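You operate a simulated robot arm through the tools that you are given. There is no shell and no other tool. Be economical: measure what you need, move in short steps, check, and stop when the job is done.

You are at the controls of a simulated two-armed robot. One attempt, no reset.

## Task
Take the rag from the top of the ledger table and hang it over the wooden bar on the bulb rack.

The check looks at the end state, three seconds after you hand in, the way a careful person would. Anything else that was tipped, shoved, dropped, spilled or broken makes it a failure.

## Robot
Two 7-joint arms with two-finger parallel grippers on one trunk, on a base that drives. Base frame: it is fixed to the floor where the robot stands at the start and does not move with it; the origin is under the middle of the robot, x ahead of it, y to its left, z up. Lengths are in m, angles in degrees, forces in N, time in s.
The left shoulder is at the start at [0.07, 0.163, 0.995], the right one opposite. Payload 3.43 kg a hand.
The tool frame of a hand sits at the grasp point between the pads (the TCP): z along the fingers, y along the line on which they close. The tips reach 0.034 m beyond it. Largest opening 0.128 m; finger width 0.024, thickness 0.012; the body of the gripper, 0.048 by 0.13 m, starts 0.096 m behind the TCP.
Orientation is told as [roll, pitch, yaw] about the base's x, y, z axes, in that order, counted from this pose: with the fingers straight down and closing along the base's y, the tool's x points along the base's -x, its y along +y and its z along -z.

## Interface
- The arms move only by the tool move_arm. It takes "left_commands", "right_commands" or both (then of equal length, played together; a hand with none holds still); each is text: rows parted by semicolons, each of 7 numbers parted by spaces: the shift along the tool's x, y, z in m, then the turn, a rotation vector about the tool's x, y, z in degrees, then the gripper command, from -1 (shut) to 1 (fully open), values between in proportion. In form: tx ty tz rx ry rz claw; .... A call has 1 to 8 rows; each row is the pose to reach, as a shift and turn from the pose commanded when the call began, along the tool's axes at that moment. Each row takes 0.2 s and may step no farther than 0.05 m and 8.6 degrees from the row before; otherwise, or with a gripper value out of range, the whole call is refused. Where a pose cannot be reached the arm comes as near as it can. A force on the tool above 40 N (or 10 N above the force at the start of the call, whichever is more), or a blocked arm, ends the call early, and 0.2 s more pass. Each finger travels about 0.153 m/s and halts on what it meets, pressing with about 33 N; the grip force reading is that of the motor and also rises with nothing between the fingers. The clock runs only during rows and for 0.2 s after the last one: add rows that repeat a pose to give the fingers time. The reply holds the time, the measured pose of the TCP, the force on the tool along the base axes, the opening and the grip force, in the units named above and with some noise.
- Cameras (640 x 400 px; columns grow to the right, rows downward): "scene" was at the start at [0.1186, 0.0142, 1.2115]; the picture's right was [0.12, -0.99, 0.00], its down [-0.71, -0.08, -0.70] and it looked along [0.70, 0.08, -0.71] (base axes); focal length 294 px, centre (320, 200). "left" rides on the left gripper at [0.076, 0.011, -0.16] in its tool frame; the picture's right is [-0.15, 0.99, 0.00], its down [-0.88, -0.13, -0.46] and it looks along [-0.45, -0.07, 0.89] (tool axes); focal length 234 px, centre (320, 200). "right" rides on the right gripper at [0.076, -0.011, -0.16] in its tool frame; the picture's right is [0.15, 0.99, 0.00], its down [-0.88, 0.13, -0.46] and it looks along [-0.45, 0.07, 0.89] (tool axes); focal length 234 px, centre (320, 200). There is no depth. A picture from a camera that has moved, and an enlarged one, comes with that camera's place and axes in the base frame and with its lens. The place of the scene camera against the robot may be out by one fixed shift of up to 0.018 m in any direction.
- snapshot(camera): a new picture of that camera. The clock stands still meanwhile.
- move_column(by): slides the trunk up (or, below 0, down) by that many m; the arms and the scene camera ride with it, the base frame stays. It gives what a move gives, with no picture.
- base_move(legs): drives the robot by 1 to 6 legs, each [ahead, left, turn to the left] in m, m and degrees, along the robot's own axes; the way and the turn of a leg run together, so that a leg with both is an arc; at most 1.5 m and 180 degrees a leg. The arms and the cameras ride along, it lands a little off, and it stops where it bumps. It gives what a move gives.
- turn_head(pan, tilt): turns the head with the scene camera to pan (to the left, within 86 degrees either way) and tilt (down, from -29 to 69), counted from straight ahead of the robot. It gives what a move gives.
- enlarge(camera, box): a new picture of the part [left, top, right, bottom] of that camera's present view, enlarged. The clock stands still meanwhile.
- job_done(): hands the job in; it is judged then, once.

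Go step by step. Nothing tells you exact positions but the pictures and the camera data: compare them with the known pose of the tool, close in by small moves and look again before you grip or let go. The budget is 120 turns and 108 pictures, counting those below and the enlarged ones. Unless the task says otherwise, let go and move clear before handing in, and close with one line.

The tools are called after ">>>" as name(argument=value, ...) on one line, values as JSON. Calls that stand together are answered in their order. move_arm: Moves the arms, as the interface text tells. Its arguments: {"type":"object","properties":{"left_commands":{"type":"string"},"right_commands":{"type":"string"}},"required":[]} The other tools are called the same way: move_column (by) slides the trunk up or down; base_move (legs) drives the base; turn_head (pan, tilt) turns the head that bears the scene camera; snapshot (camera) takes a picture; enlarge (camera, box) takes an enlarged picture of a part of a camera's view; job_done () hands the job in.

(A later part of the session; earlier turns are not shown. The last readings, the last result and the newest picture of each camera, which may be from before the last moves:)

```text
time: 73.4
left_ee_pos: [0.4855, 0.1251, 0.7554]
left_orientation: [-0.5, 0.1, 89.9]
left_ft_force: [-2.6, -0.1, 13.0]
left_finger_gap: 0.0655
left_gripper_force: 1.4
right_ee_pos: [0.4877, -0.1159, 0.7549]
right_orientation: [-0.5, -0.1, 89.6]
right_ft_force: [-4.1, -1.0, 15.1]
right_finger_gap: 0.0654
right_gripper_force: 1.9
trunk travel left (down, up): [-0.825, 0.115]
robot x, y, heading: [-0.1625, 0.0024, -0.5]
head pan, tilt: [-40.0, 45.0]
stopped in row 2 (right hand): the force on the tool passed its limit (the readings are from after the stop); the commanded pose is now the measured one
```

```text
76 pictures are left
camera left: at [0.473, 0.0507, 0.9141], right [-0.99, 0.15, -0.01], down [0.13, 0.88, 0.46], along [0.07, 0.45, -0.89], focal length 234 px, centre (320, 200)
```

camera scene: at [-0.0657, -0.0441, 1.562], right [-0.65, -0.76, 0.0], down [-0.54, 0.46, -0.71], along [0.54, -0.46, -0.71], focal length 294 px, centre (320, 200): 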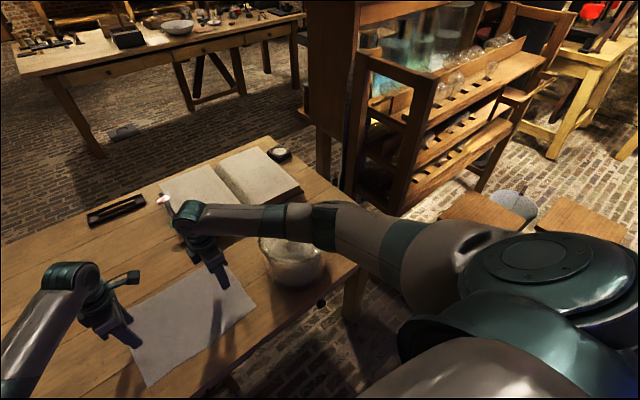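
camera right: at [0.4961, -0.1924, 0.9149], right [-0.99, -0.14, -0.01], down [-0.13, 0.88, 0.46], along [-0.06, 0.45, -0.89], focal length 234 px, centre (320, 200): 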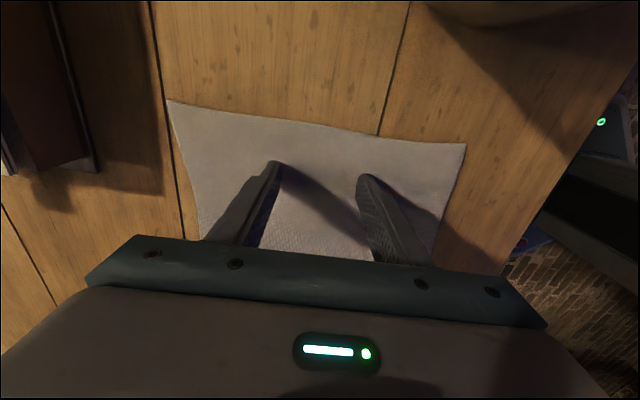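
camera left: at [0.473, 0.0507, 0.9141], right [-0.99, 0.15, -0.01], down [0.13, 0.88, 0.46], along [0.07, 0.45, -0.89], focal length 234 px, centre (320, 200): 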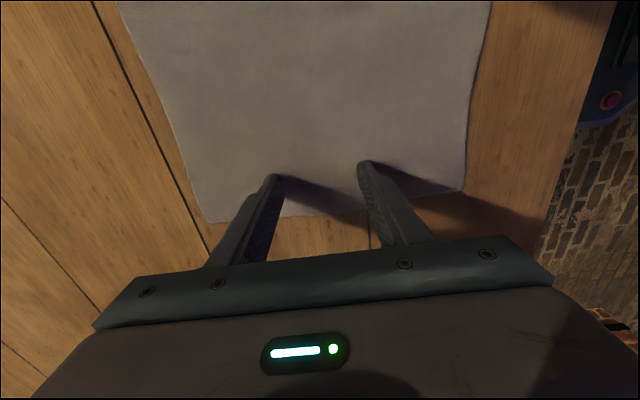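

Both fingertips touch the cloth (it lies a bit higher than assumed, contact at TCP z≈0.755), well centred on the midline. I close both grippers to pinch a ridge.

>>> move_arm(left_commands="0 0 0.001 0 0 0 -0.5; 0 0 0.001 0 0 0 -1; 0 0 0.001 0 0 0 -1; 0 0 0.001 0 0 0 -1", right_commands="0 0 0.001 0 0 0 -0.5; 0 0 0.001 0 0 0 -1; 0 0 0.001 0 0 0 -1; 0 0 0.001 0 0 0 -1")

>>> snapshot(camera="right")

>>> snapshot(camera="left")

```text
time: 74.4
left_ee_pos: [0.4847, 0.1267, 0.7558]
left_orientation: [-0.6, 0.0, 89.8]
left_ft_force: [1.8, -1.7, 17.7]
left_finger_gap: 0.0028
left_gripper_force: 32.8
right_ee_pos: [0.4867, -0.1151, 0.7547]
right_orientation: [-0.7, -0.2, 89.8]
right_ft_force: [-3.8, 2.4, 27.5]
right_finger_gap: 0.0023
right_gripper_force: 32.5
trunk travel left (down, up): [-0.825, 0.115]
robot x, y, heading: [-0.1624, 0.0056, -0.2]
head pan, tilt: [-40.0, 45.0]
```

```text
75 pictures are left
camera right: at [0.4958, -0.1922, 0.9147], right [-0.99, -0.14, -0.01], down [-0.13, 0.88, 0.46], along [-0.05, 0.45, -0.89], focal length 234 px, centre (320, 200)
```

right: 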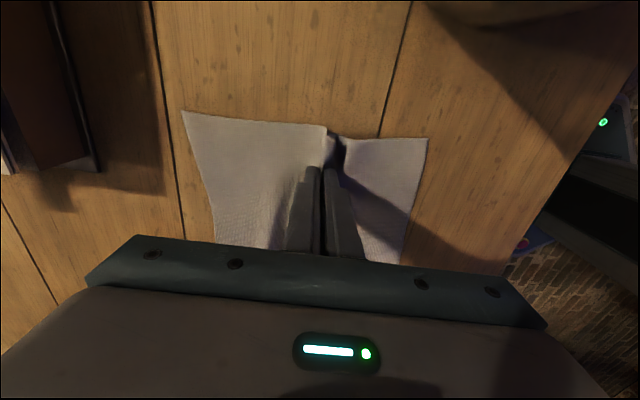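

```text
74 pictures are left
camera left: at [0.4725, 0.0511, 0.9139], right [-0.99, 0.15, -0.01], down [0.13, 0.88, 0.46], along [0.08, 0.45, -0.89], focal length 234 px, centre (320, 200)
```

left: 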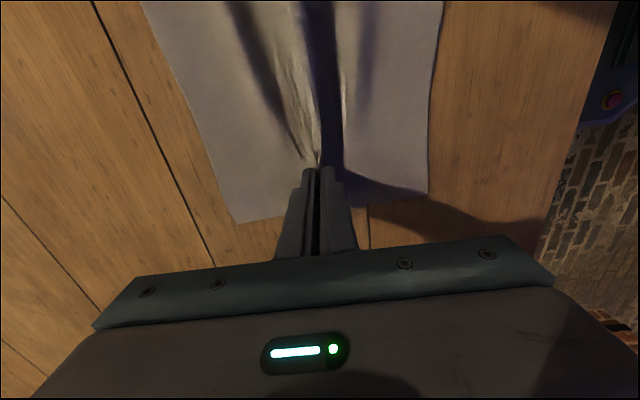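

Both hands pinch a clean ridge along the midline. I lift together slowly.

>>> move_arm(left_commands="0 0 -0.03 0 0 0 -1; 0 0 -0.07 0 0 0 -1; 0 0 -0.11 0 0 0 -1; 0 0 -0.15 0 0 0 -1; 0 0 -0.19 0 0 0 -1; 0 0 -0.22 0 0 0 -1; 0 0 -0.22 0 0 0 -1", right_commands="0 0 -0.03 0 0 0 -1; 0 0 -0.07 0 0 0 -1; 0 0 -0.11 0 0 0 -1; 0 0 -0.15 0 0 0 -1; 0 0 -0.19 0 0 0 -1; 0 0 -0.22 0 0 0 -1; 0 0 -0.22 0 0 0 -1")

>>> turn_head(pan=0, tilt=45)

>>> snapshot(camera="scene")

>>> snapshot(camera="left")

```text
time: 76.0
left_ee_pos: [0.4848, 0.1267, 0.9734]
left_orientation: [-0.2, 0.0, 89.8]
left_ft_force: [0.2, -2.6, 0.4]
left_finger_gap: 0.0028
left_gripper_force: 33.2
right_ee_pos: [0.4879, -0.1166, 0.9705]
right_orientation: [-0.3, -0.1, 89.7]
right_ft_force: [0.3, 1.7, -0.3]
right_finger_gap: 0.0023
right_gripper_force: 32.6
trunk travel left (down, up): [-0.825, 0.115]
robot x, y, heading: [-0.1633, 0.0045, -0.2]
head pan, tilt: [-40.0, 45.0]
```

```text
time: 77.1
left_ee_pos: [0.4845, 0.128, 0.9715]
left_orientation: [-0.2, 0.1, 89.8]
left_ft_force: [-0.9, -1.0, 0.7]
left_finger_gap: 0.0027
left_gripper_force: 32.7
right_ee_pos: [0.4884, -0.1143, 0.9701]
right_orientation: [-0.3, -0.1, 89.6]
right_ft_force: [0.0, 1.9, 0.4]
right_finger_gap: 0.0024
right_gripper_force: 32.7
trunk travel left (down, up): [-0.825, 0.115]
robot x, y, heading: [-0.1696, 0.0019, -0.2]
head pan, tilt: [0.0, 45.0]
```

```text
73 pictures are left
camera scene: at [-0.0458, 0.0077, 1.562], right [0.0, -1.0, 0.0], down [-0.71, 0.0, -0.71], along [0.71, 0.0, -0.71], focal length 294 px, centre (320, 200)
```

scene: 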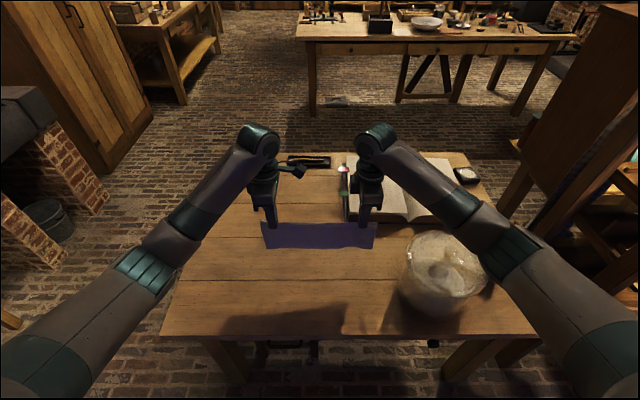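

```text
72 pictures are left
camera left: at [0.474, 0.0531, 1.1305], right [-0.99, 0.15, 0.0], down [0.13, 0.88, 0.46], along [0.07, 0.45, -0.89], focal length 234 px, centre (320, 200)
```

left: 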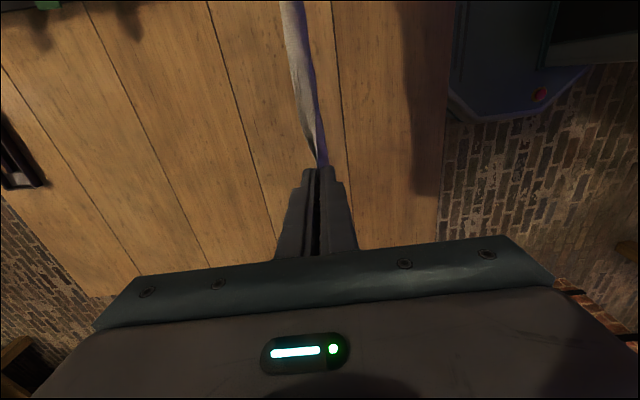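

The rag hangs neatly folded over the line between both hands. I raise a little and back out, then strafe to the rack side.

>>> move_column(by=0.11)

>>> base_move(legs=[[-0.5, 0, 0], [0, -1.15, 0]])

>>> snapshot(camera="scene")

```text
time: 78.5
left_ee_pos: [0.4848, 0.1273, 1.0819]
left_orientation: [-0.3, 0.2, 89.8]
left_ft_force: [-0.7, -2.0, 0.4]
left_finger_gap: 0.0029
left_gripper_force: 33.2
right_ee_pos: [0.4881, -0.1165, 1.0804]
right_orientation: [-0.3, -0.1, 89.7]
right_ft_force: [-0.4, 0.2, -0.1]
right_finger_gap: 0.0023
right_gripper_force: 33.1
trunk travel left (down, up): [-0.935, 0.005]
robot x, y, heading: [-0.1668, 0.0042, -0.2]
head pan, tilt: [0.0, 45.0]
```

```text
time: 87.0
left_ee_pos: [-0.0092, -1.0191, 1.0823]
left_orientation: [-0.2, 0.1, 91.2]
left_ft_force: [-0.4, -1.5, 0.0]
left_finger_gap: 0.0027
left_gripper_force: 32.9
right_ee_pos: [0.0009, -1.2619, 1.081]
right_orientation: [-0.3, -0.1, 91.2]
right_ft_force: [0.0, 1.7, -0.5]
right_finger_gap: 0.0024
right_gripper_force: 32.8
trunk travel left (down, up): [-0.935, 0.005]
robot x, y, heading: [-0.659, -1.1598, 1.3]
head pan, tilt: [0.0, 45.0]
```

```text
71 pictures are left
camera scene: at [-0.537, -1.1521, 1.672], right [0.02, -1.0, 0.0], down [-0.71, -0.02, -0.71], along [0.71, 0.01, -0.71], focal length 294 px, centre (320, 200)
```

scene: 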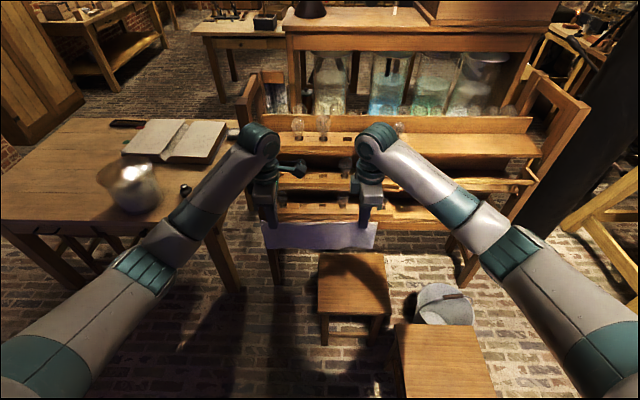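

Still holding well. On to the far side, clear of the stools.

>>> base_move(legs=[[-0.05, -1.15, -1.0]])

>>> turn_head(pan=30, tilt=45)

>>> snapshot(camera="scene")

```text
time: 92.9
left_ee_pos: [-0.04, -2.1811, 1.0818]
left_orientation: [-0.2, 0.0, 90.7]
left_ft_force: [-0.3, -1.6, -0.7]
left_finger_gap: 0.0028
left_gripper_force: 32.8
right_ee_pos: [-0.0337, -2.4241, 1.0801]
right_orientation: [-0.3, -0.1, 90.6]
right_ft_force: [-0.1, 1.5, -1.0]
right_finger_gap: 0.0024
right_gripper_force: 32.7
trunk travel left (down, up): [-0.935, 0.005]
robot x, y, heading: [-0.6902, -2.3146, 0.5]
head pan, tilt: [0.0, 45.0]
```

```text
time: 93.8
left_ee_pos: [-0.0406, -2.1831, 1.0812]
left_orientation: [-0.2, 0.1, 90.6]
left_ft_force: [0.3, -0.6, -0.4]
left_finger_gap: 0.0026
left_gripper_force: 33.5
right_ee_pos: [-0.0339, -2.4251, 1.0808]
right_orientation: [-0.3, -0.2, 90.6]
right_ft_force: [0.1, 0.6, -0.2]
right_finger_gap: 0.002
right_gripper_force: 33.1
trunk travel left (down, up): [-0.935, 0.005]
robot x, y, heading: [-0.6863, -2.3141, 0.5]
head pan, tilt: [30.0, 45.0]
```

```text
70 pictures are left
camera scene: at [-0.5811, -2.2687, 1.672], right [0.51, -0.86, 0.0], down [-0.61, -0.36, -0.71], along [0.61, 0.36, -0.71], focal length 294 px, centre (320, 200)
```

scene: 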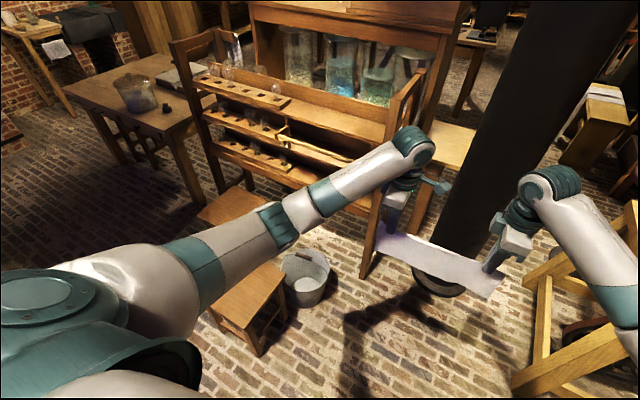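

I now rotate the hand formation by −30° relative to the robot (so that after turning the base 30° left the ridge will again lie along y), and raise it 6 cm.

>>> move_arm(left_commands="-0.03 -0.003 -0.01 0 0 5 -1; -0.06 -0.006 -0.02 0 0 10 -1; -0.09 -0.008 -0.03 0 0 15 -1; -0.12 -0.011 -0.04 0 0 20 -1; -0.15 -0.014 -0.05 0 0 25 -1; -0.18 -0.0165 -0.06 0 0 30 -1; -0.18 -0.0165 -0.06 0 0 30 -1", right_commands="-0.035 0.018 -0.01 0 0 5 -1; -0.07 0.037 -0.02 0 0 10 -1; -0.105 0.055 -0.03 0 0 15 -1; -0.14 0.073 -0.04 0 0 20 -1; -0.175 0.092 -0.05 0 0 25 -1; -0.21 0.11 -0.06 0 0 30 -1; -0.21 0.11 -0.06 0 0 30 -1")

>>> base_move(legs=[[0, 0, 29.5]])

>>> turn_head(pan=10, tilt=45)

>>> snapshot(camera="scene")

```text
time: 95.4
left_ee_pos: [-0.0226, -2.0037, 1.1394]
left_orientation: [-0.2, -0.1, 60.4]
left_ft_force: [-2.5, -5.0, 0.3]
left_finger_gap: 0.0024
left_gripper_force: 32.8
right_ee_pos: [-0.1486, -2.2157, 1.1375]
right_orientation: [-0.2, -0.3, 60.4]
right_ft_force: [2.9, 4.2, 0.7]
right_finger_gap: 0.0024
right_gripper_force: 32.8
trunk travel left (down, up): [-0.935, 0.005]
robot x, y, heading: [-0.6941, -2.3139, 0.7]
head pan, tilt: [30.0, 45.0]
```

```text
time: 97.3
left_ee_pos: [-0.2642, -1.7145, 1.1395]
left_orientation: [-0.2, -0.1, 90.3]
left_ft_force: [-0.7, -5.4, -0.1]
left_finger_gap: 0.0026
left_gripper_force: 32.9
right_ee_pos: [-0.2682, -1.9614, 1.1379]
right_orientation: [-0.3, -0.3, 90.3]
right_ft_force: [0.6, 5.3, 0.0]
right_finger_gap: 0.0023
right_gripper_force: 32.6
trunk travel left (down, up): [-0.935, 0.005]
robot x, y, heading: [-0.6905, -2.3104, 30.2]
head pan, tilt: [30.0, 45.0]
```

```text
time: 98.1
left_ee_pos: [-0.2646, -1.7131, 1.1387]
left_orientation: [-0.1, 0.0, 90.3]
left_ft_force: [0.1, -5.8, 0.1]
left_finger_gap: 0.0025
left_gripper_force: 33.0
right_ee_pos: [-0.2685, -1.9598, 1.1363]
right_orientation: [-0.2, -0.3, 90.3]
right_ft_force: [0.1, 4.4, 0.0]
right_finger_gap: 0.002
right_gripper_force: 32.6
trunk travel left (down, up): [-0.935, 0.005]
robot x, y, heading: [-0.686, -2.3115, 30.3]
head pan, tilt: [10.0, 45.0]
```

```text
69 pictures are left
camera scene: at [-0.5965, -2.2322, 1.672], right [0.65, -0.76, 0.0], down [-0.54, -0.46, -0.71], along [0.54, 0.46, -0.71], focal length 294 px, centre (320, 200)
```

scene: 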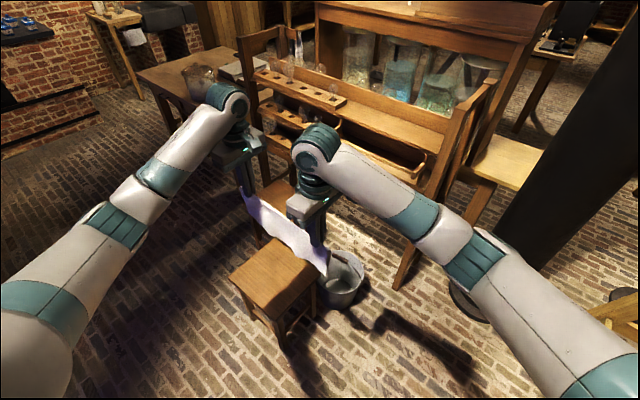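

The rag is taut and parallel to the bar direction. I drive to the working stance, with the rag still about 14 cm in front of the bar.

>>> base_move(legs=[[0.435, -0.119, 0]])

>>> snapshot(camera="scene")

>>> snapshot(camera="left")

>>> snapshot(camera="right")

```text
time: 100.8
left_ee_pos: [0.1754, -1.5998, 1.1408]
left_orientation: [-0.3, 0.0, 89.9]
left_ft_force: [0.2, -4.5, 0.2]
left_finger_gap: 0.0027
left_gripper_force: 33.5
right_ee_pos: [0.1688, -1.8458, 1.1377]
right_orientation: [-0.3, -0.4, 89.9]
right_ft_force: [-0.7, 6.0, 0.0]
right_finger_gap: 0.0021
right_gripper_force: 33.4
trunk travel left (down, up): [-0.935, 0.005]
robot x, y, heading: [-0.2515, -2.2005, 30.2]
head pan, tilt: [10.0, 45.0]
```

```text
68 pictures are left
camera scene: at [-0.1594, -2.1165, 1.6721], right [0.64, -0.77, 0.0], down [-0.54, -0.45, -0.71], along [0.54, 0.45, -0.71], focal length 294 px, centre (320, 200)
```

scene: 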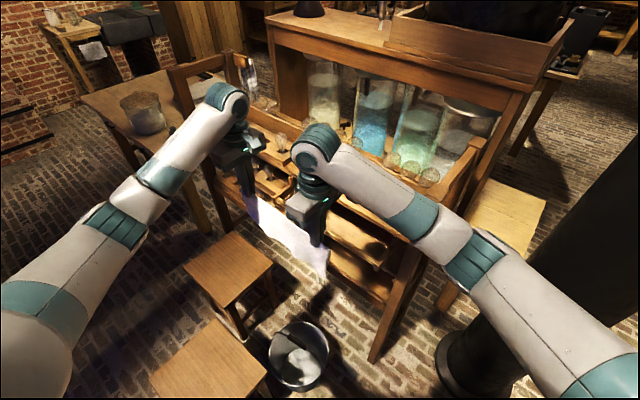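

```text
67 pictures are left
camera left: at [0.1636, -1.6748, 1.2986], right [-0.99, 0.15, -0.01], down [0.13, 0.88, 0.46], along [0.07, 0.45, -0.89], focal length 234 px, centre (320, 200)
```

left: 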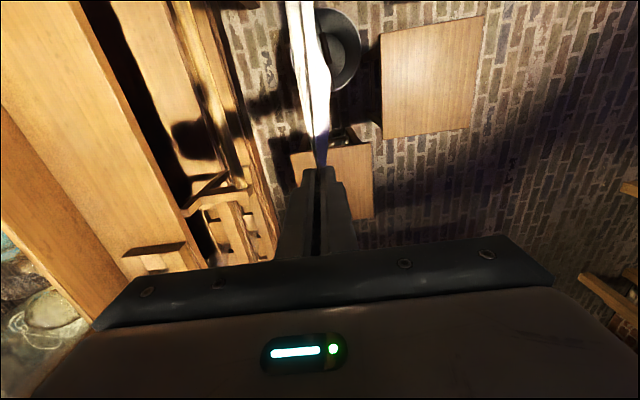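

```text
66 pictures are left
camera right: at [0.1795, -1.9238, 1.2968], right [-0.99, -0.15, -0.01], down [-0.13, 0.88, 0.46], along [-0.06, 0.46, -0.89], focal length 234 px, centre (320, 200)
```

right: 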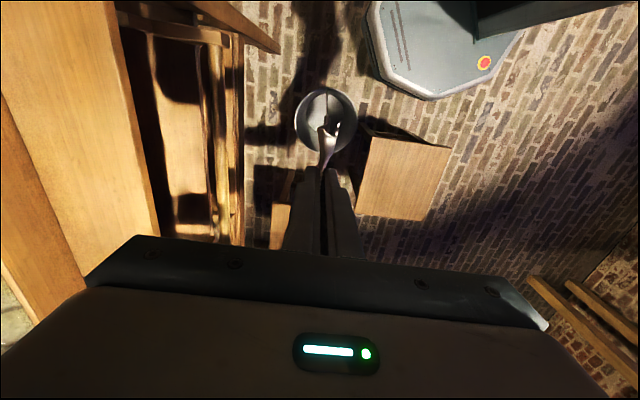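

I can see the bar and its left bracket beside the hand. I enlarge to measure the bar against the hands.

>>> enlarge(camera="left", box=[120, 60, 340, 280])

>>> enlarge(camera="right", box=[100, 0, 340, 240])

>>> enlarge(camera="scene", box=[220, 130, 420, 330])

```text
1.82 times, centred on (230, 170) of left
camera zoom: at [0.1636, -1.6748, 1.2986], right [-0.99, 0.15, -0.01], down [0.13, 0.88, 0.46], along [0.07, 0.45, -0.89], focal length 426 px, centre (484, 254)
```

zoom: 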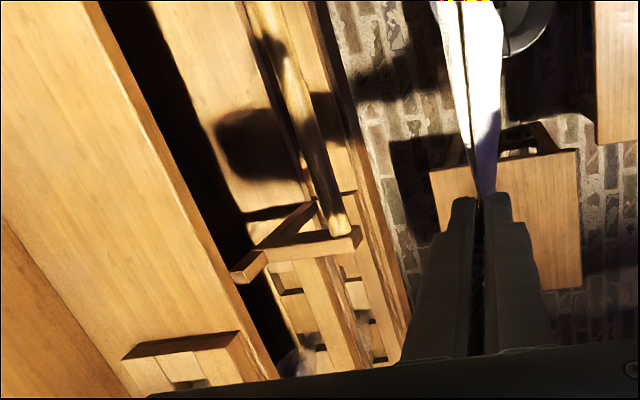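

```text
1.67 times, centred on (220, 120) of right
camera zoom: at [0.1795, -1.9238, 1.2968], right [-0.99, -0.15, -0.01], down [-0.13, 0.88, 0.46], along [-0.06, 0.46, -0.89], focal length 390 px, centre (487, 333)
```

zoom: 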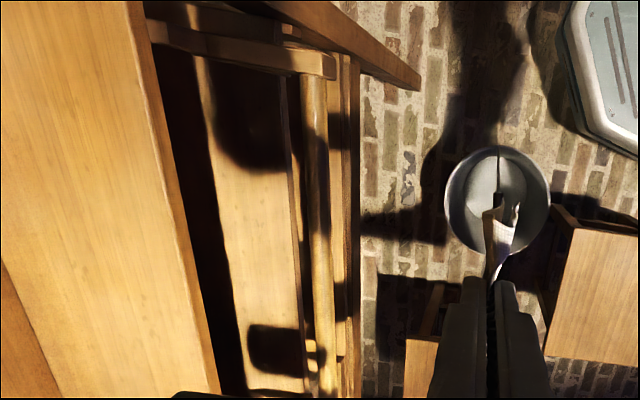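

```text
2.00 times, centred on (320, 230) of scene
camera zoom: at [-0.1594, -2.1165, 1.6721], right [0.64, -0.77, 0.0], down [-0.54, -0.45, -0.71], along [0.54, 0.45, -0.71], focal length 588 px, centre (320, 140)
```

zoom: 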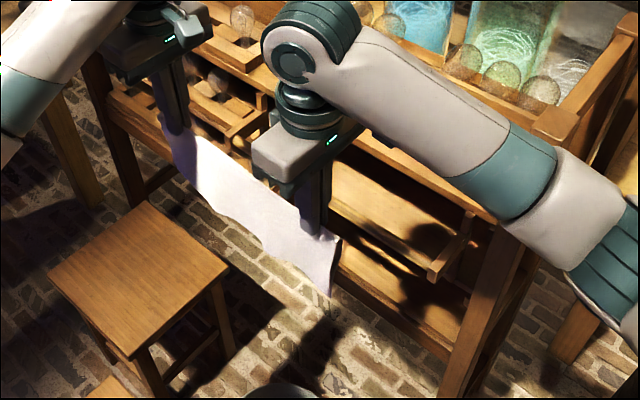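

The bar is at x≈0.317, from y≈−1.544 to −1.94, so I am almost centred. What matters now is how far the two hanging layers stand apart; I take a close look at the cloth's end.

>>> enlarge(camera="right", box=[280, 90, 376, 200])

>>> enlarge(camera="left", box=[260, 0, 380, 180])

>>> enlarge(camera="scene", box=[230, 190, 340, 290])

```text
3.64 times, centred on (328, 145) of right
camera zoom: at [0.1795, -1.9238, 1.2968], right [-0.99, -0.15, -0.01], down [-0.13, 0.88, 0.46], along [-0.06, 0.46, -0.89], focal length 852 px, centre (291, 400)
```

zoom: 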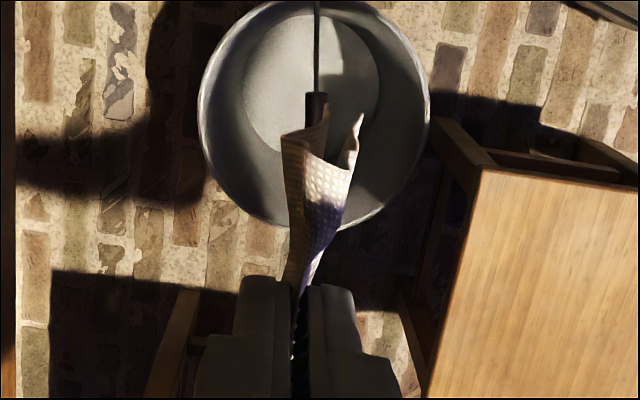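

```text
2.22 times, centred on (320, 90) of left
camera zoom: at [0.1636, -1.6748, 1.2986], right [-0.99, 0.15, -0.01], down [0.13, 0.88, 0.46], along [0.07, 0.45, -0.89], focal length 520 px, centre (320, 444)
```

zoom: 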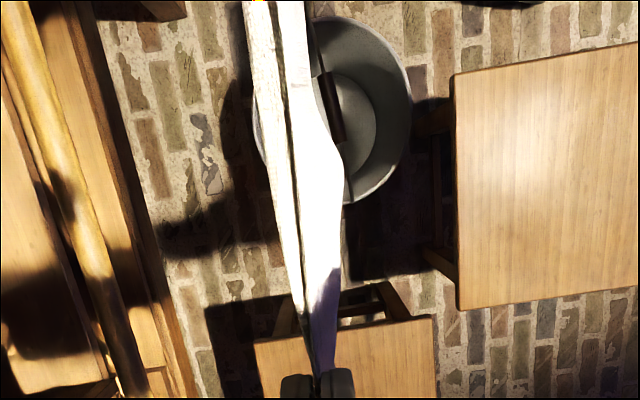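

```text
4.00 times, centred on (285, 240) of scene
camera zoom: at [-0.1594, -2.1165, 1.6721], right [0.64, -0.77, 0.0], down [-0.54, -0.45, -0.71], along [0.54, 0.45, -0.71], focal length 1175 px, centre (460, 40)
```

zoom: 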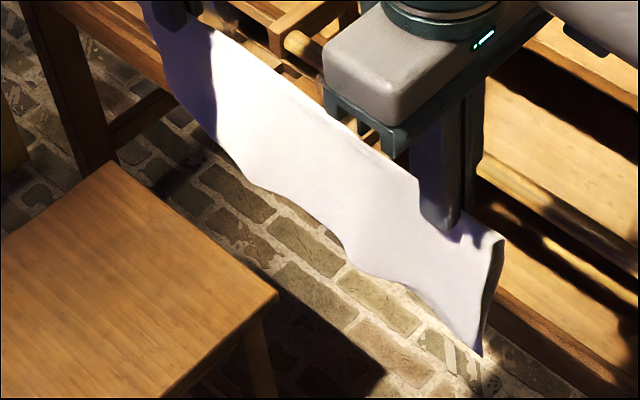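

The layers stand open by about 2 cm in an A-shape, so lowering it centred over the round bar should work, and I can retry if not. I lift slightly and move forward over the bar.

>>> move_arm(left_commands="0 0 -0.03 0 0 0 -1; 0.003 -0.03 -0.03 0 0 0 -1; 0.006 -0.065 -0.03 0 0 0 -1; 0.009 -0.1 -0.03 0 0 0 -1; 0.012 -0.13 -0.03 0 0 0 -1; 0.012 -0.145 -0.03 0 0 0 -1; 0.012 -0.145 -0.03 0 0 0 -1; 0.012 -0.145 -0.03 0 0 0 -1", right_commands="0 0 -0.03 0 0 0 -1; 0.003 -0.033 -0.03 0 0 0 -1; 0.006 -0.07 -0.03 0 0 0 -1; 0.009 -0.105 -0.03 0 0 0 -1; 0.012 -0.135 -0.03 0 0 0 -1; 0.012 -0.151 -0.03 0 0 0 -1; 0.012 -0.151 -0.03 0 0 0 -1; 0.012 -0.151 -0.03 0 0 0 -1")

>>> snapshot(camera="scene")

>>> enlarge(camera="right", box=[260, 40, 420, 200])

>>> enlarge(camera="left", box=[240, 0, 420, 180])

```text
time: 102.6
left_ee_pos: [0.3203, -1.6112, 1.1714]
left_orientation: [-0.2, -0.1, 89.9]
left_ft_force: [0.4, -4.3, -0.7]
left_finger_gap: 0.0026
left_gripper_force: 32.8
right_ee_pos: [0.3226, -1.8572, 1.1669]
right_orientation: [-0.1, -0.3, 89.9]
right_ft_force: [-0.7, 4.7, -0.1]
right_finger_gap: 0.0023
right_gripper_force: 32.8
trunk travel left (down, up): [-0.935, 0.005]
robot x, y, heading: [-0.2526, -2.1941, 30.1]
head pan, tilt: [10.0, 45.0]
```

```text
59 pictures are left
camera scene: at [-0.1576, -2.1163, 1.672], right [0.64, -0.77, 0.0], down [-0.54, -0.45, -0.71], along [0.54, 0.45, -0.71], focal length 294 px, centre (320, 200)
```

scene: 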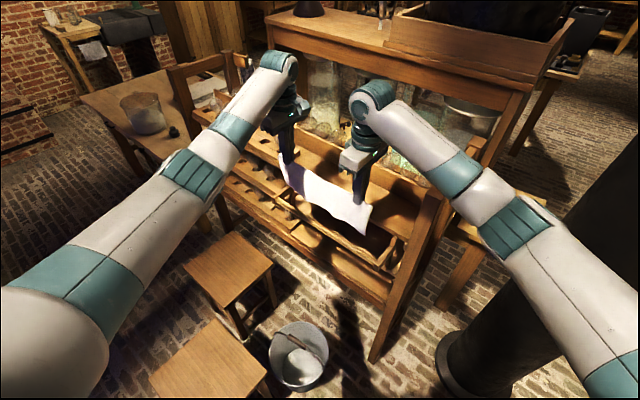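

```text
2.50 times, centred on (340, 120) of right
camera zoom: at [0.3324, -1.9345, 1.3262], right [-0.99, -0.15, 0.0], down [-0.13, 0.88, 0.46], along [-0.06, 0.46, -0.89], focal length 585 px, centre (270, 400)
```

zoom: 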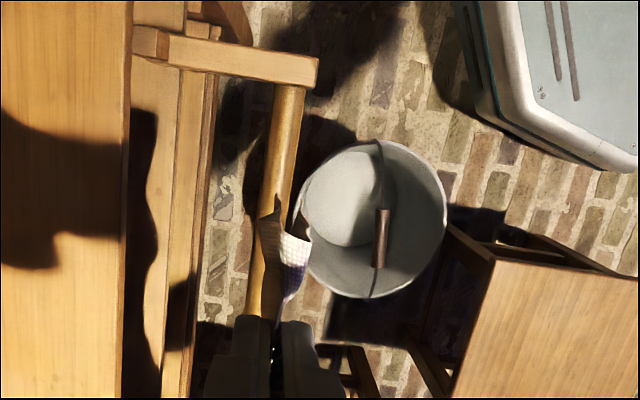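

```text
2.22 times, centred on (330, 90) of left
camera zoom: at [0.3088, -1.6857, 1.3292], right [-0.99, 0.15, 0.0], down [0.13, 0.88, 0.46], along [0.07, 0.45, -0.89], focal length 520 px, centre (298, 444)
```

zoom: 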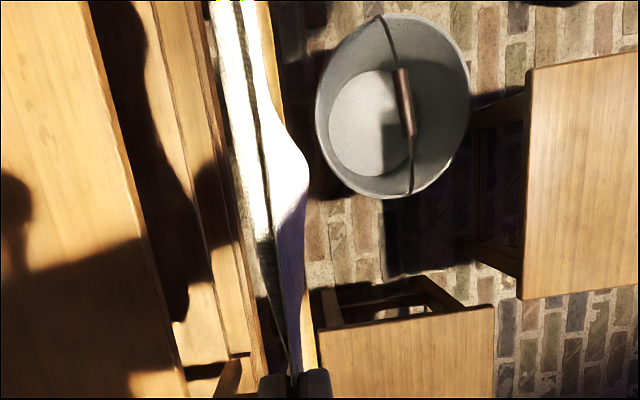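

The slit's centre is about 4 mm short of the bar's centre (x≈0.321), so I shift forward 4 mm and lower 7 cm slowly, then check both layers.

>>> move_arm(left_commands="0 -0.004 0 0 0 0 -1; 0 -0.004 0.015 0 0 0 -1; 0 -0.004 0.03 0 0 0 -1; 0 -0.004 0.045 0 0 0 -1; 0 -0.004 0.06 0 0 0 -1; 0 -0.004 0.07 0 0 0 -1; 0 -0.004 0.07 0 0 0 -1", right_commands="0 -0.004 0 0 0 0 -1; 0 -0.004 0.015 0 0 0 -1; 0 -0.004 0.03 0 0 0 -1; 0 -0.004 0.045 0 0 0 -1; 0 -0.004 0.06 0 0 0 -1; 0 -0.004 0.07 0 0 0 -1; 0 -0.004 0.07 0 0 0 -1")

>>> enlarge(camera="right", box=[260, 60, 400, 200])

>>> enlarge(camera="left", box=[240, 0, 420, 180])

>>> enlarge(camera="scene", box=[250, 120, 410, 270])

```text
time: 104.2
left_ee_pos: [0.3232, -1.6116, 1.1017]
left_orientation: [-0.3, 0.0, 89.9]
left_ft_force: [0.4, -3.3, -0.3]
left_finger_gap: 0.0029
left_gripper_force: 33.2
right_ee_pos: [0.3248, -1.8568, 1.0965]
right_orientation: [-0.2, -0.3, 89.9]
right_ft_force: [0.1, 3.8, -0.7]
right_finger_gap: 0.002
right_gripper_force: 32.9
trunk travel left (down, up): [-0.935, 0.005]
robot x, y, heading: [-0.2522, -2.1959, 30.1]
head pan, tilt: [10.0, 45.0]
```

```text
2.86 times, centred on (330, 130) of right
camera zoom: at [0.3347, -1.935, 1.2565], right [-0.99, -0.14, 0.0], down [-0.13, 0.88, 0.46], along [-0.06, 0.46, -0.89], focal length 669 px, centre (291, 400)
```

zoom: 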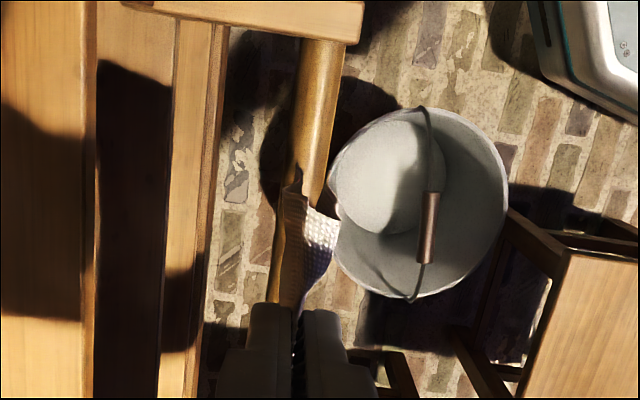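

```text
2.22 times, centred on (330, 90) of left
camera zoom: at [0.3125, -1.6872, 1.2595], right [-0.99, 0.15, 0.0], down [0.13, 0.88, 0.46], along [0.07, 0.45, -0.89], focal length 520 px, centre (298, 444)
```

zoom: 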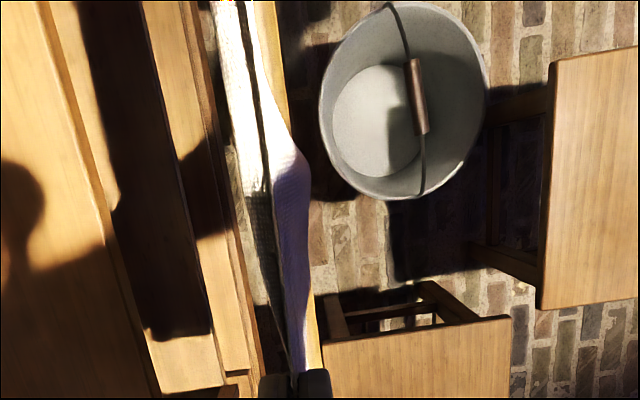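

```text
2.67 times, centred on (330, 195) of scene
camera zoom: at [-0.1578, -2.116, 1.672], right [0.64, -0.77, 0.0], down [-0.54, -0.45, -0.71], along [0.54, 0.45, -0.71], focal length 783 px, centre (293, 213)
```

zoom: 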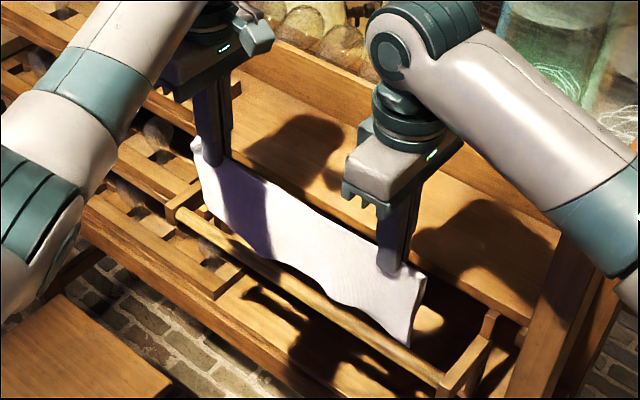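

At mid-span the layers clearly straddle the bar; the right end needs about +6 mm in x and the left end about −5 mm. I correct those, lower 3 cm and look again.

>>> move_arm(left_commands="0 0.005 -0.01 0 0 0 -1; 0 0.005 -0.01 0 0 0 -1; 0 0.005 0.005 0 0 0 -1; 0 0.005 0.018 0 0 0 -1; 0 0.005 0.03 0 0 0 -1; 0 0.005 0.03 0 0 0 -1", right_commands="0 -0.006 -0.01 0 0 0 -1; 0 -0.006 -0.01 0 0 0 -1; 0 -0.006 0.005 0 0 0 -1; 0 -0.006 0.015 0 0 0 -1; 0 -0.006 0.025 0 0 0 -1; 0 -0.006 0.025 0 0 0 -1")

>>> enlarge(camera="right", box=[260, 60, 400, 200])

>>> enlarge(camera="left", box=[240, 0, 420, 180])

>>> enlarge(camera="scene", box=[250, 120, 410, 270])

```text
time: 105.6
left_ee_pos: [0.3195, -1.6129, 1.0697]
left_orientation: [-0.2, 0.0, 89.9]
left_ft_force: [0.1, -4.7, 0.1]
left_finger_gap: 0.0028
left_gripper_force: 33.1
right_ee_pos: [0.3307, -1.8575, 1.073]
right_orientation: [-0.2, -0.3, 89.9]
right_ft_force: [-0.2, 4.3, -0.5]
right_finger_gap: 0.002
right_gripper_force: 32.4
trunk travel left (down, up): [-0.935, 0.005]
robot x, y, heading: [-0.252, -2.1963, 30.1]
head pan, tilt: [10.0, 45.0]
```

```text
2.86 times, centred on (330, 130) of right
camera zoom: at [0.3415, -1.9354, 1.2324], right [-0.99, -0.15, 0.0], down [-0.13, 0.88, 0.46], along [-0.06, 0.46, -0.89], focal length 669 px, centre (291, 400)
```

zoom: 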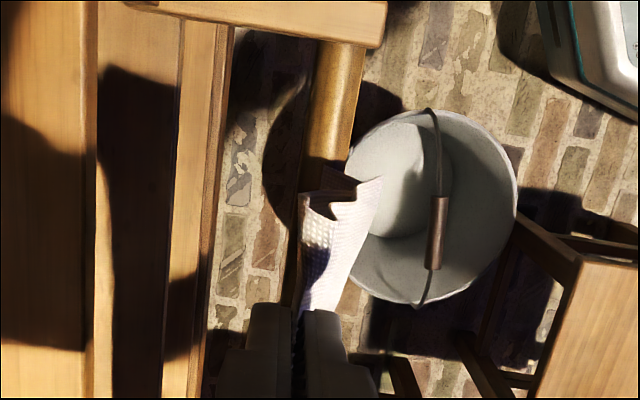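

```text
2.22 times, centred on (330, 90) of left
camera zoom: at [0.3082, -1.6869, 1.2285], right [-0.99, 0.15, 0.0], down [0.13, 0.88, 0.46], along [0.07, 0.45, -0.89], focal length 520 px, centre (298, 444)
```

zoom: 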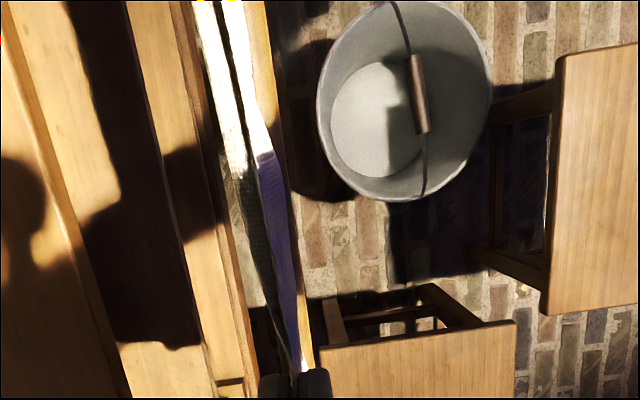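

```text
2.67 times, centred on (330, 195) of scene
camera zoom: at [-0.1575, -2.1159, 1.672], right [0.64, -0.77, 0.0], down [-0.54, -0.45, -0.71], along [0.54, 0.45, -0.71], focal length 783 px, centre (293, 213)
```

zoom: 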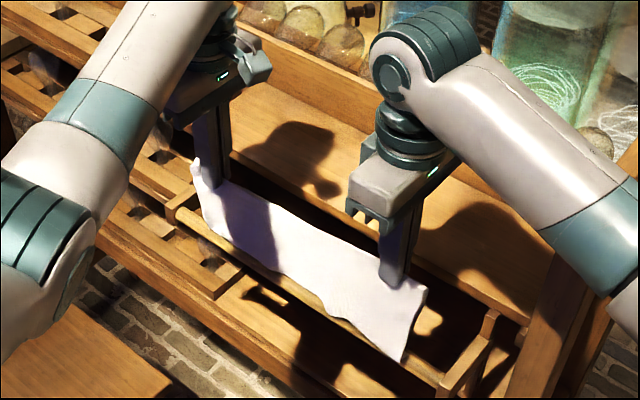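

The right end now straddles the bar well; the left end and middle need to come about 8 mm toward me. I raise a bit, shift the left hand, and lower again.

>>> move_arm(left_commands="0 0 -0.02 0 0 0 -1; 0 0.009 -0.025 0 0 0 -1; 0 0.009 -0.025 0 0 0 -1; 0 0.009 -0.01 0 0 0 -1; 0 0.009 0.005 0 0 0 -1; 0 0.009 0.01 0 0 0 -1; 0 0.009 0.01 0 0 0 -1", right_commands="0 0 -0.02 0 0 0 -1; 0 0.002 -0.025 0 0 0 -1; 0 0.002 -0.025 0 0 0 -1; 0 0.002 -0.01 0 0 0 -1; 0 0.002 0.005 0 0 0 -1; 0 0.002 0.013 0 0 0 -1; 0 0.002 0.013 0 0 0 -1")

>>> enlarge(camera="right", box=[260, 60, 400, 200])

>>> enlarge(camera="left", box=[240, 0, 420, 180])

>>> enlarge(camera="scene", box=[280, 150, 400, 260])

```text
time: 107.2
left_ee_pos: [0.3109, -1.6112, 1.0595]
left_orientation: [-0.3, 0.0, 89.9]
left_ft_force: [0.5, -6.6, -0.1]
left_finger_gap: 0.0026
left_gripper_force: 33.0
right_ee_pos: [0.3299, -1.8583, 1.0598]
right_orientation: [-0.2, -0.3, 89.9]
right_ft_force: [-0.6, 6.0, 0.4]
right_finger_gap: 0.0023
right_gripper_force: 33.1
trunk travel left (down, up): [-0.935, 0.005]
robot x, y, heading: [-0.2519, -2.1951, 29.8]
head pan, tilt: [10.0, 45.0]
```

```text
2.86 times, centred on (330, 130) of right
camera zoom: at [0.3403, -1.9354, 1.2191], right [-0.99, -0.15, 0.0], down [-0.13, 0.88, 0.46], along [-0.06, 0.46, -0.89], focal length 669 px, centre (291, 400)
```

zoom: 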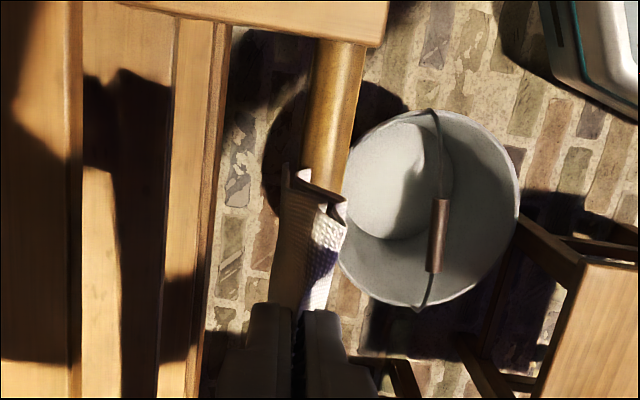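

```text
2.22 times, centred on (330, 90) of left
camera zoom: at [0.3004, -1.6865, 1.2178], right [-0.99, 0.15, 0.0], down [0.13, 0.88, 0.46], along [0.07, 0.45, -0.89], focal length 520 px, centre (298, 444)
```

zoom: 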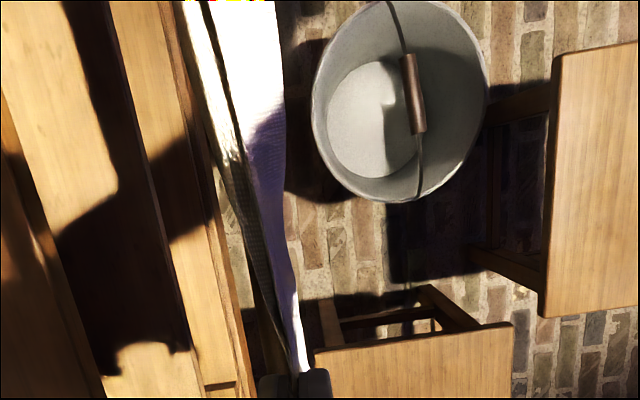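

```text
3.64 times, centred on (340, 205) of scene
camera zoom: at [-0.1575, -2.1161, 1.672], right [0.64, -0.77, 0.0], down [-0.54, -0.45, -0.71], along [0.54, 0.45, -0.71], focal length 1068 px, centre (247, 182)
```

zoom: 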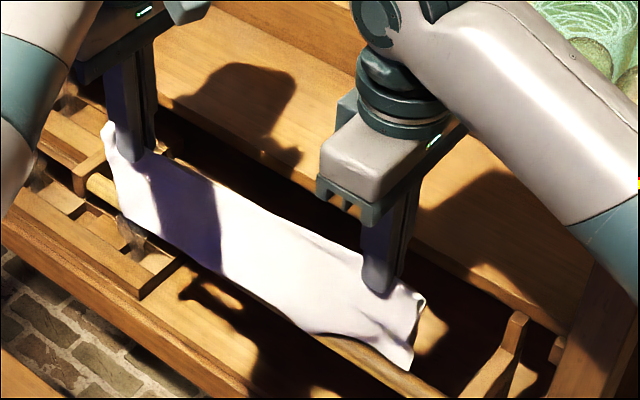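

Now the bar seems to lie between the layers along the whole width. I lower 3.5 cm more and check.

>>> move_arm(left_commands="0 0 0.01 0 0 0 -1; 0 0 0.02 0 0 0 -1; 0 0 0.03 0 0 0 -1; 0 0 0.035 0 0 0 -1; 0 0 0.035 0 0 0 -1", right_commands="0 0 0.01 0 0 0 -1; 0 0 0.02 0 0 0 -1; 0 0 0.03 0 0 0 -1; 0 0 0.035 0 0 0 -1; 0 0 0.035 0 0 0 -1")

>>> enlarge(camera="right", box=[260, 60, 400, 200])

>>> enlarge(camera="left", box=[240, 0, 420, 180])

>>> enlarge(camera="scene", box=[280, 150, 400, 260])

```text
time: 108.4
left_ee_pos: [0.312, -1.6126, 1.0251]
left_orientation: [-0.3, -0.1, 89.9]
left_ft_force: [0.8, -3.6, -0.6]
left_finger_gap: 0.0026
left_gripper_force: 32.4
right_ee_pos: [0.333, -1.8572, 1.0259]
right_orientation: [-0.2, -0.2, 89.9]
right_ft_force: [0.3, 5.1, -0.3]
right_finger_gap: 0.0022
right_gripper_force: 33.2
trunk travel left (down, up): [-0.935, 0.005]
robot x, y, heading: [-0.2488, -2.1983, 30.0]
head pan, tilt: [10.0, 45.0]
```

```text
2.86 times, centred on (330, 130) of right
camera zoom: at [0.3421, -1.935, 1.1841], right [-0.99, -0.15, 0.0], down [-0.13, 0.88, 0.46], along [-0.06, 0.46, -0.89], focal length 669 px, centre (291, 400)
```

zoom: 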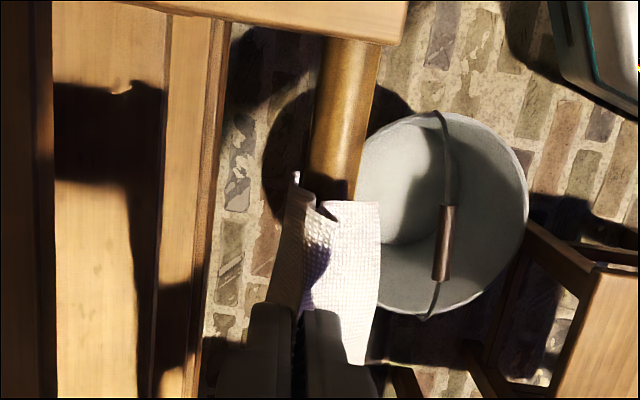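

```text
2.22 times, centred on (330, 90) of left
camera zoom: at [0.3008, -1.6869, 1.1828], right [-0.99, 0.15, 0.0], down [0.13, 0.88, 0.46], along [0.07, 0.45, -0.89], focal length 520 px, centre (298, 444)
```

zoom: 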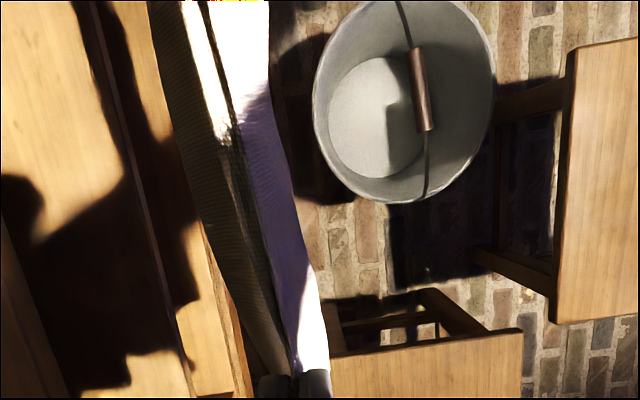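

```text
3.64 times, centred on (340, 205) of scene
camera zoom: at [-0.1576, -2.116, 1.672], right [0.64, -0.77, 0.0], down [-0.54, -0.45, -0.71], along [0.54, 0.45, -0.71], focal length 1068 px, centre (247, 182)
```

zoom: 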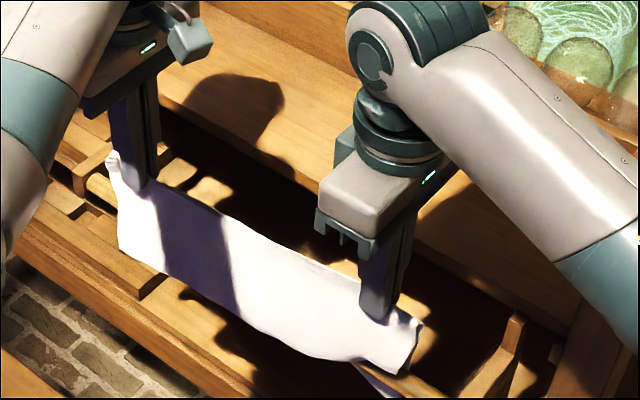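

The layers now straddle the bar on both sides. I lower another 3 cm until the fingertips are just above it.

>>> move_arm(left_commands="0 -0.004 0.01 0 0 0 -1; 0 -0.004 0.02 0 0 0 -1; 0 -0.004 0.03 0 0 0 -1; 0 -0.004 0.03 0 0 0 -1", right_commands="0 0.007 0.01 0 0 0 -1; 0 0.007 0.02 0 0 0 -1; 0 0.007 0.03 0 0 0 -1; 0 0.007 0.03 0 0 0 -1")

>>> enlarge(camera="right", box=[240, 60, 400, 240])

>>> enlarge(camera="left", box=[240, 20, 420, 220])

>>> enlarge(camera="scene", box=[280, 150, 400, 260])

```text
time: 109.4
left_ee_pos: [0.3166, -1.6122, 0.9943]
left_orientation: [-0.3, 0.0, 90.0]
left_ft_force: [-0.5, -4.3, -1.4]
left_finger_gap: 0.0026
left_gripper_force: 32.6
right_ee_pos: [0.3229, -1.8577, 0.9948]
right_orientation: [-0.1, -0.3, 89.9]
right_ft_force: [0.4, 4.3, 0.1]
right_finger_gap: 0.0022
right_gripper_force: 32.7
trunk travel left (down, up): [-0.935, 0.005]
robot x, y, heading: [-0.2539, -2.1967, 30.0]
head pan, tilt: [10.0, 45.0]
```

```text
2.22 times, centred on (320, 150) of right
camera zoom: at [0.333, -1.9349, 1.1533], right [-0.99, -0.15, 0.0], down [-0.13, 0.88, 0.46], along [-0.06, 0.46, -0.89], focal length 520 px, centre (320, 311)
```

zoom: 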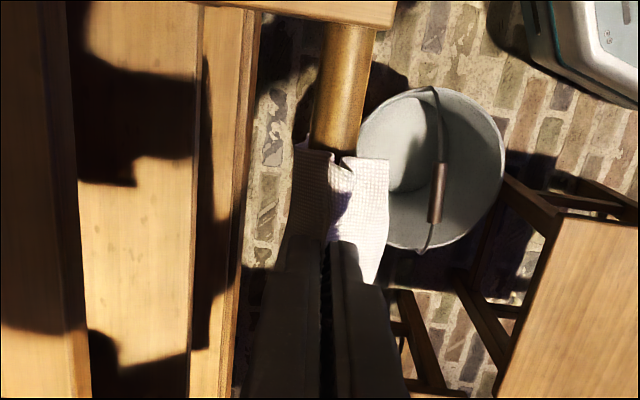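

```text
2.00 times, centred on (330, 120) of left
camera zoom: at [0.305, -1.6861, 1.1525], right [-0.99, 0.15, 0.0], down [0.13, 0.88, 0.46], along [0.07, 0.45, -0.89], focal length 468 px, centre (300, 360)
```

zoom: 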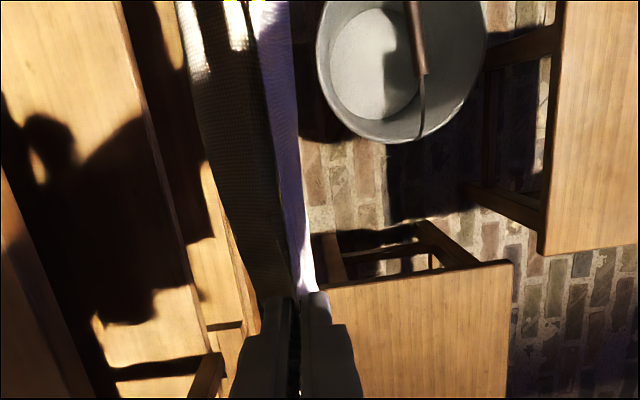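

```text
3.64 times, centred on (340, 205) of scene
camera zoom: at [-0.1576, -2.1161, 1.672], right [0.64, -0.77, 0.0], down [-0.54, -0.45, -0.71], along [0.54, 0.45, -0.71], focal length 1068 px, centre (247, 182)
```

zoom: 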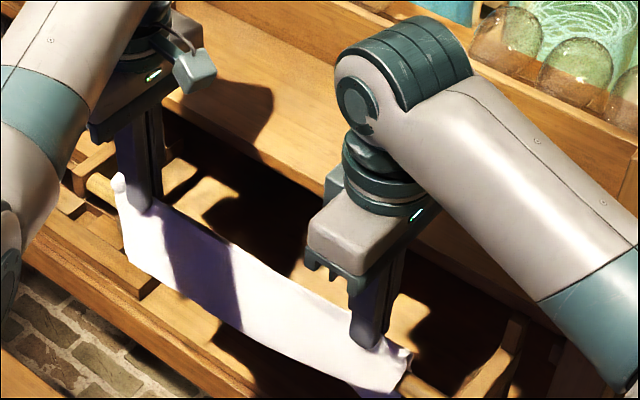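

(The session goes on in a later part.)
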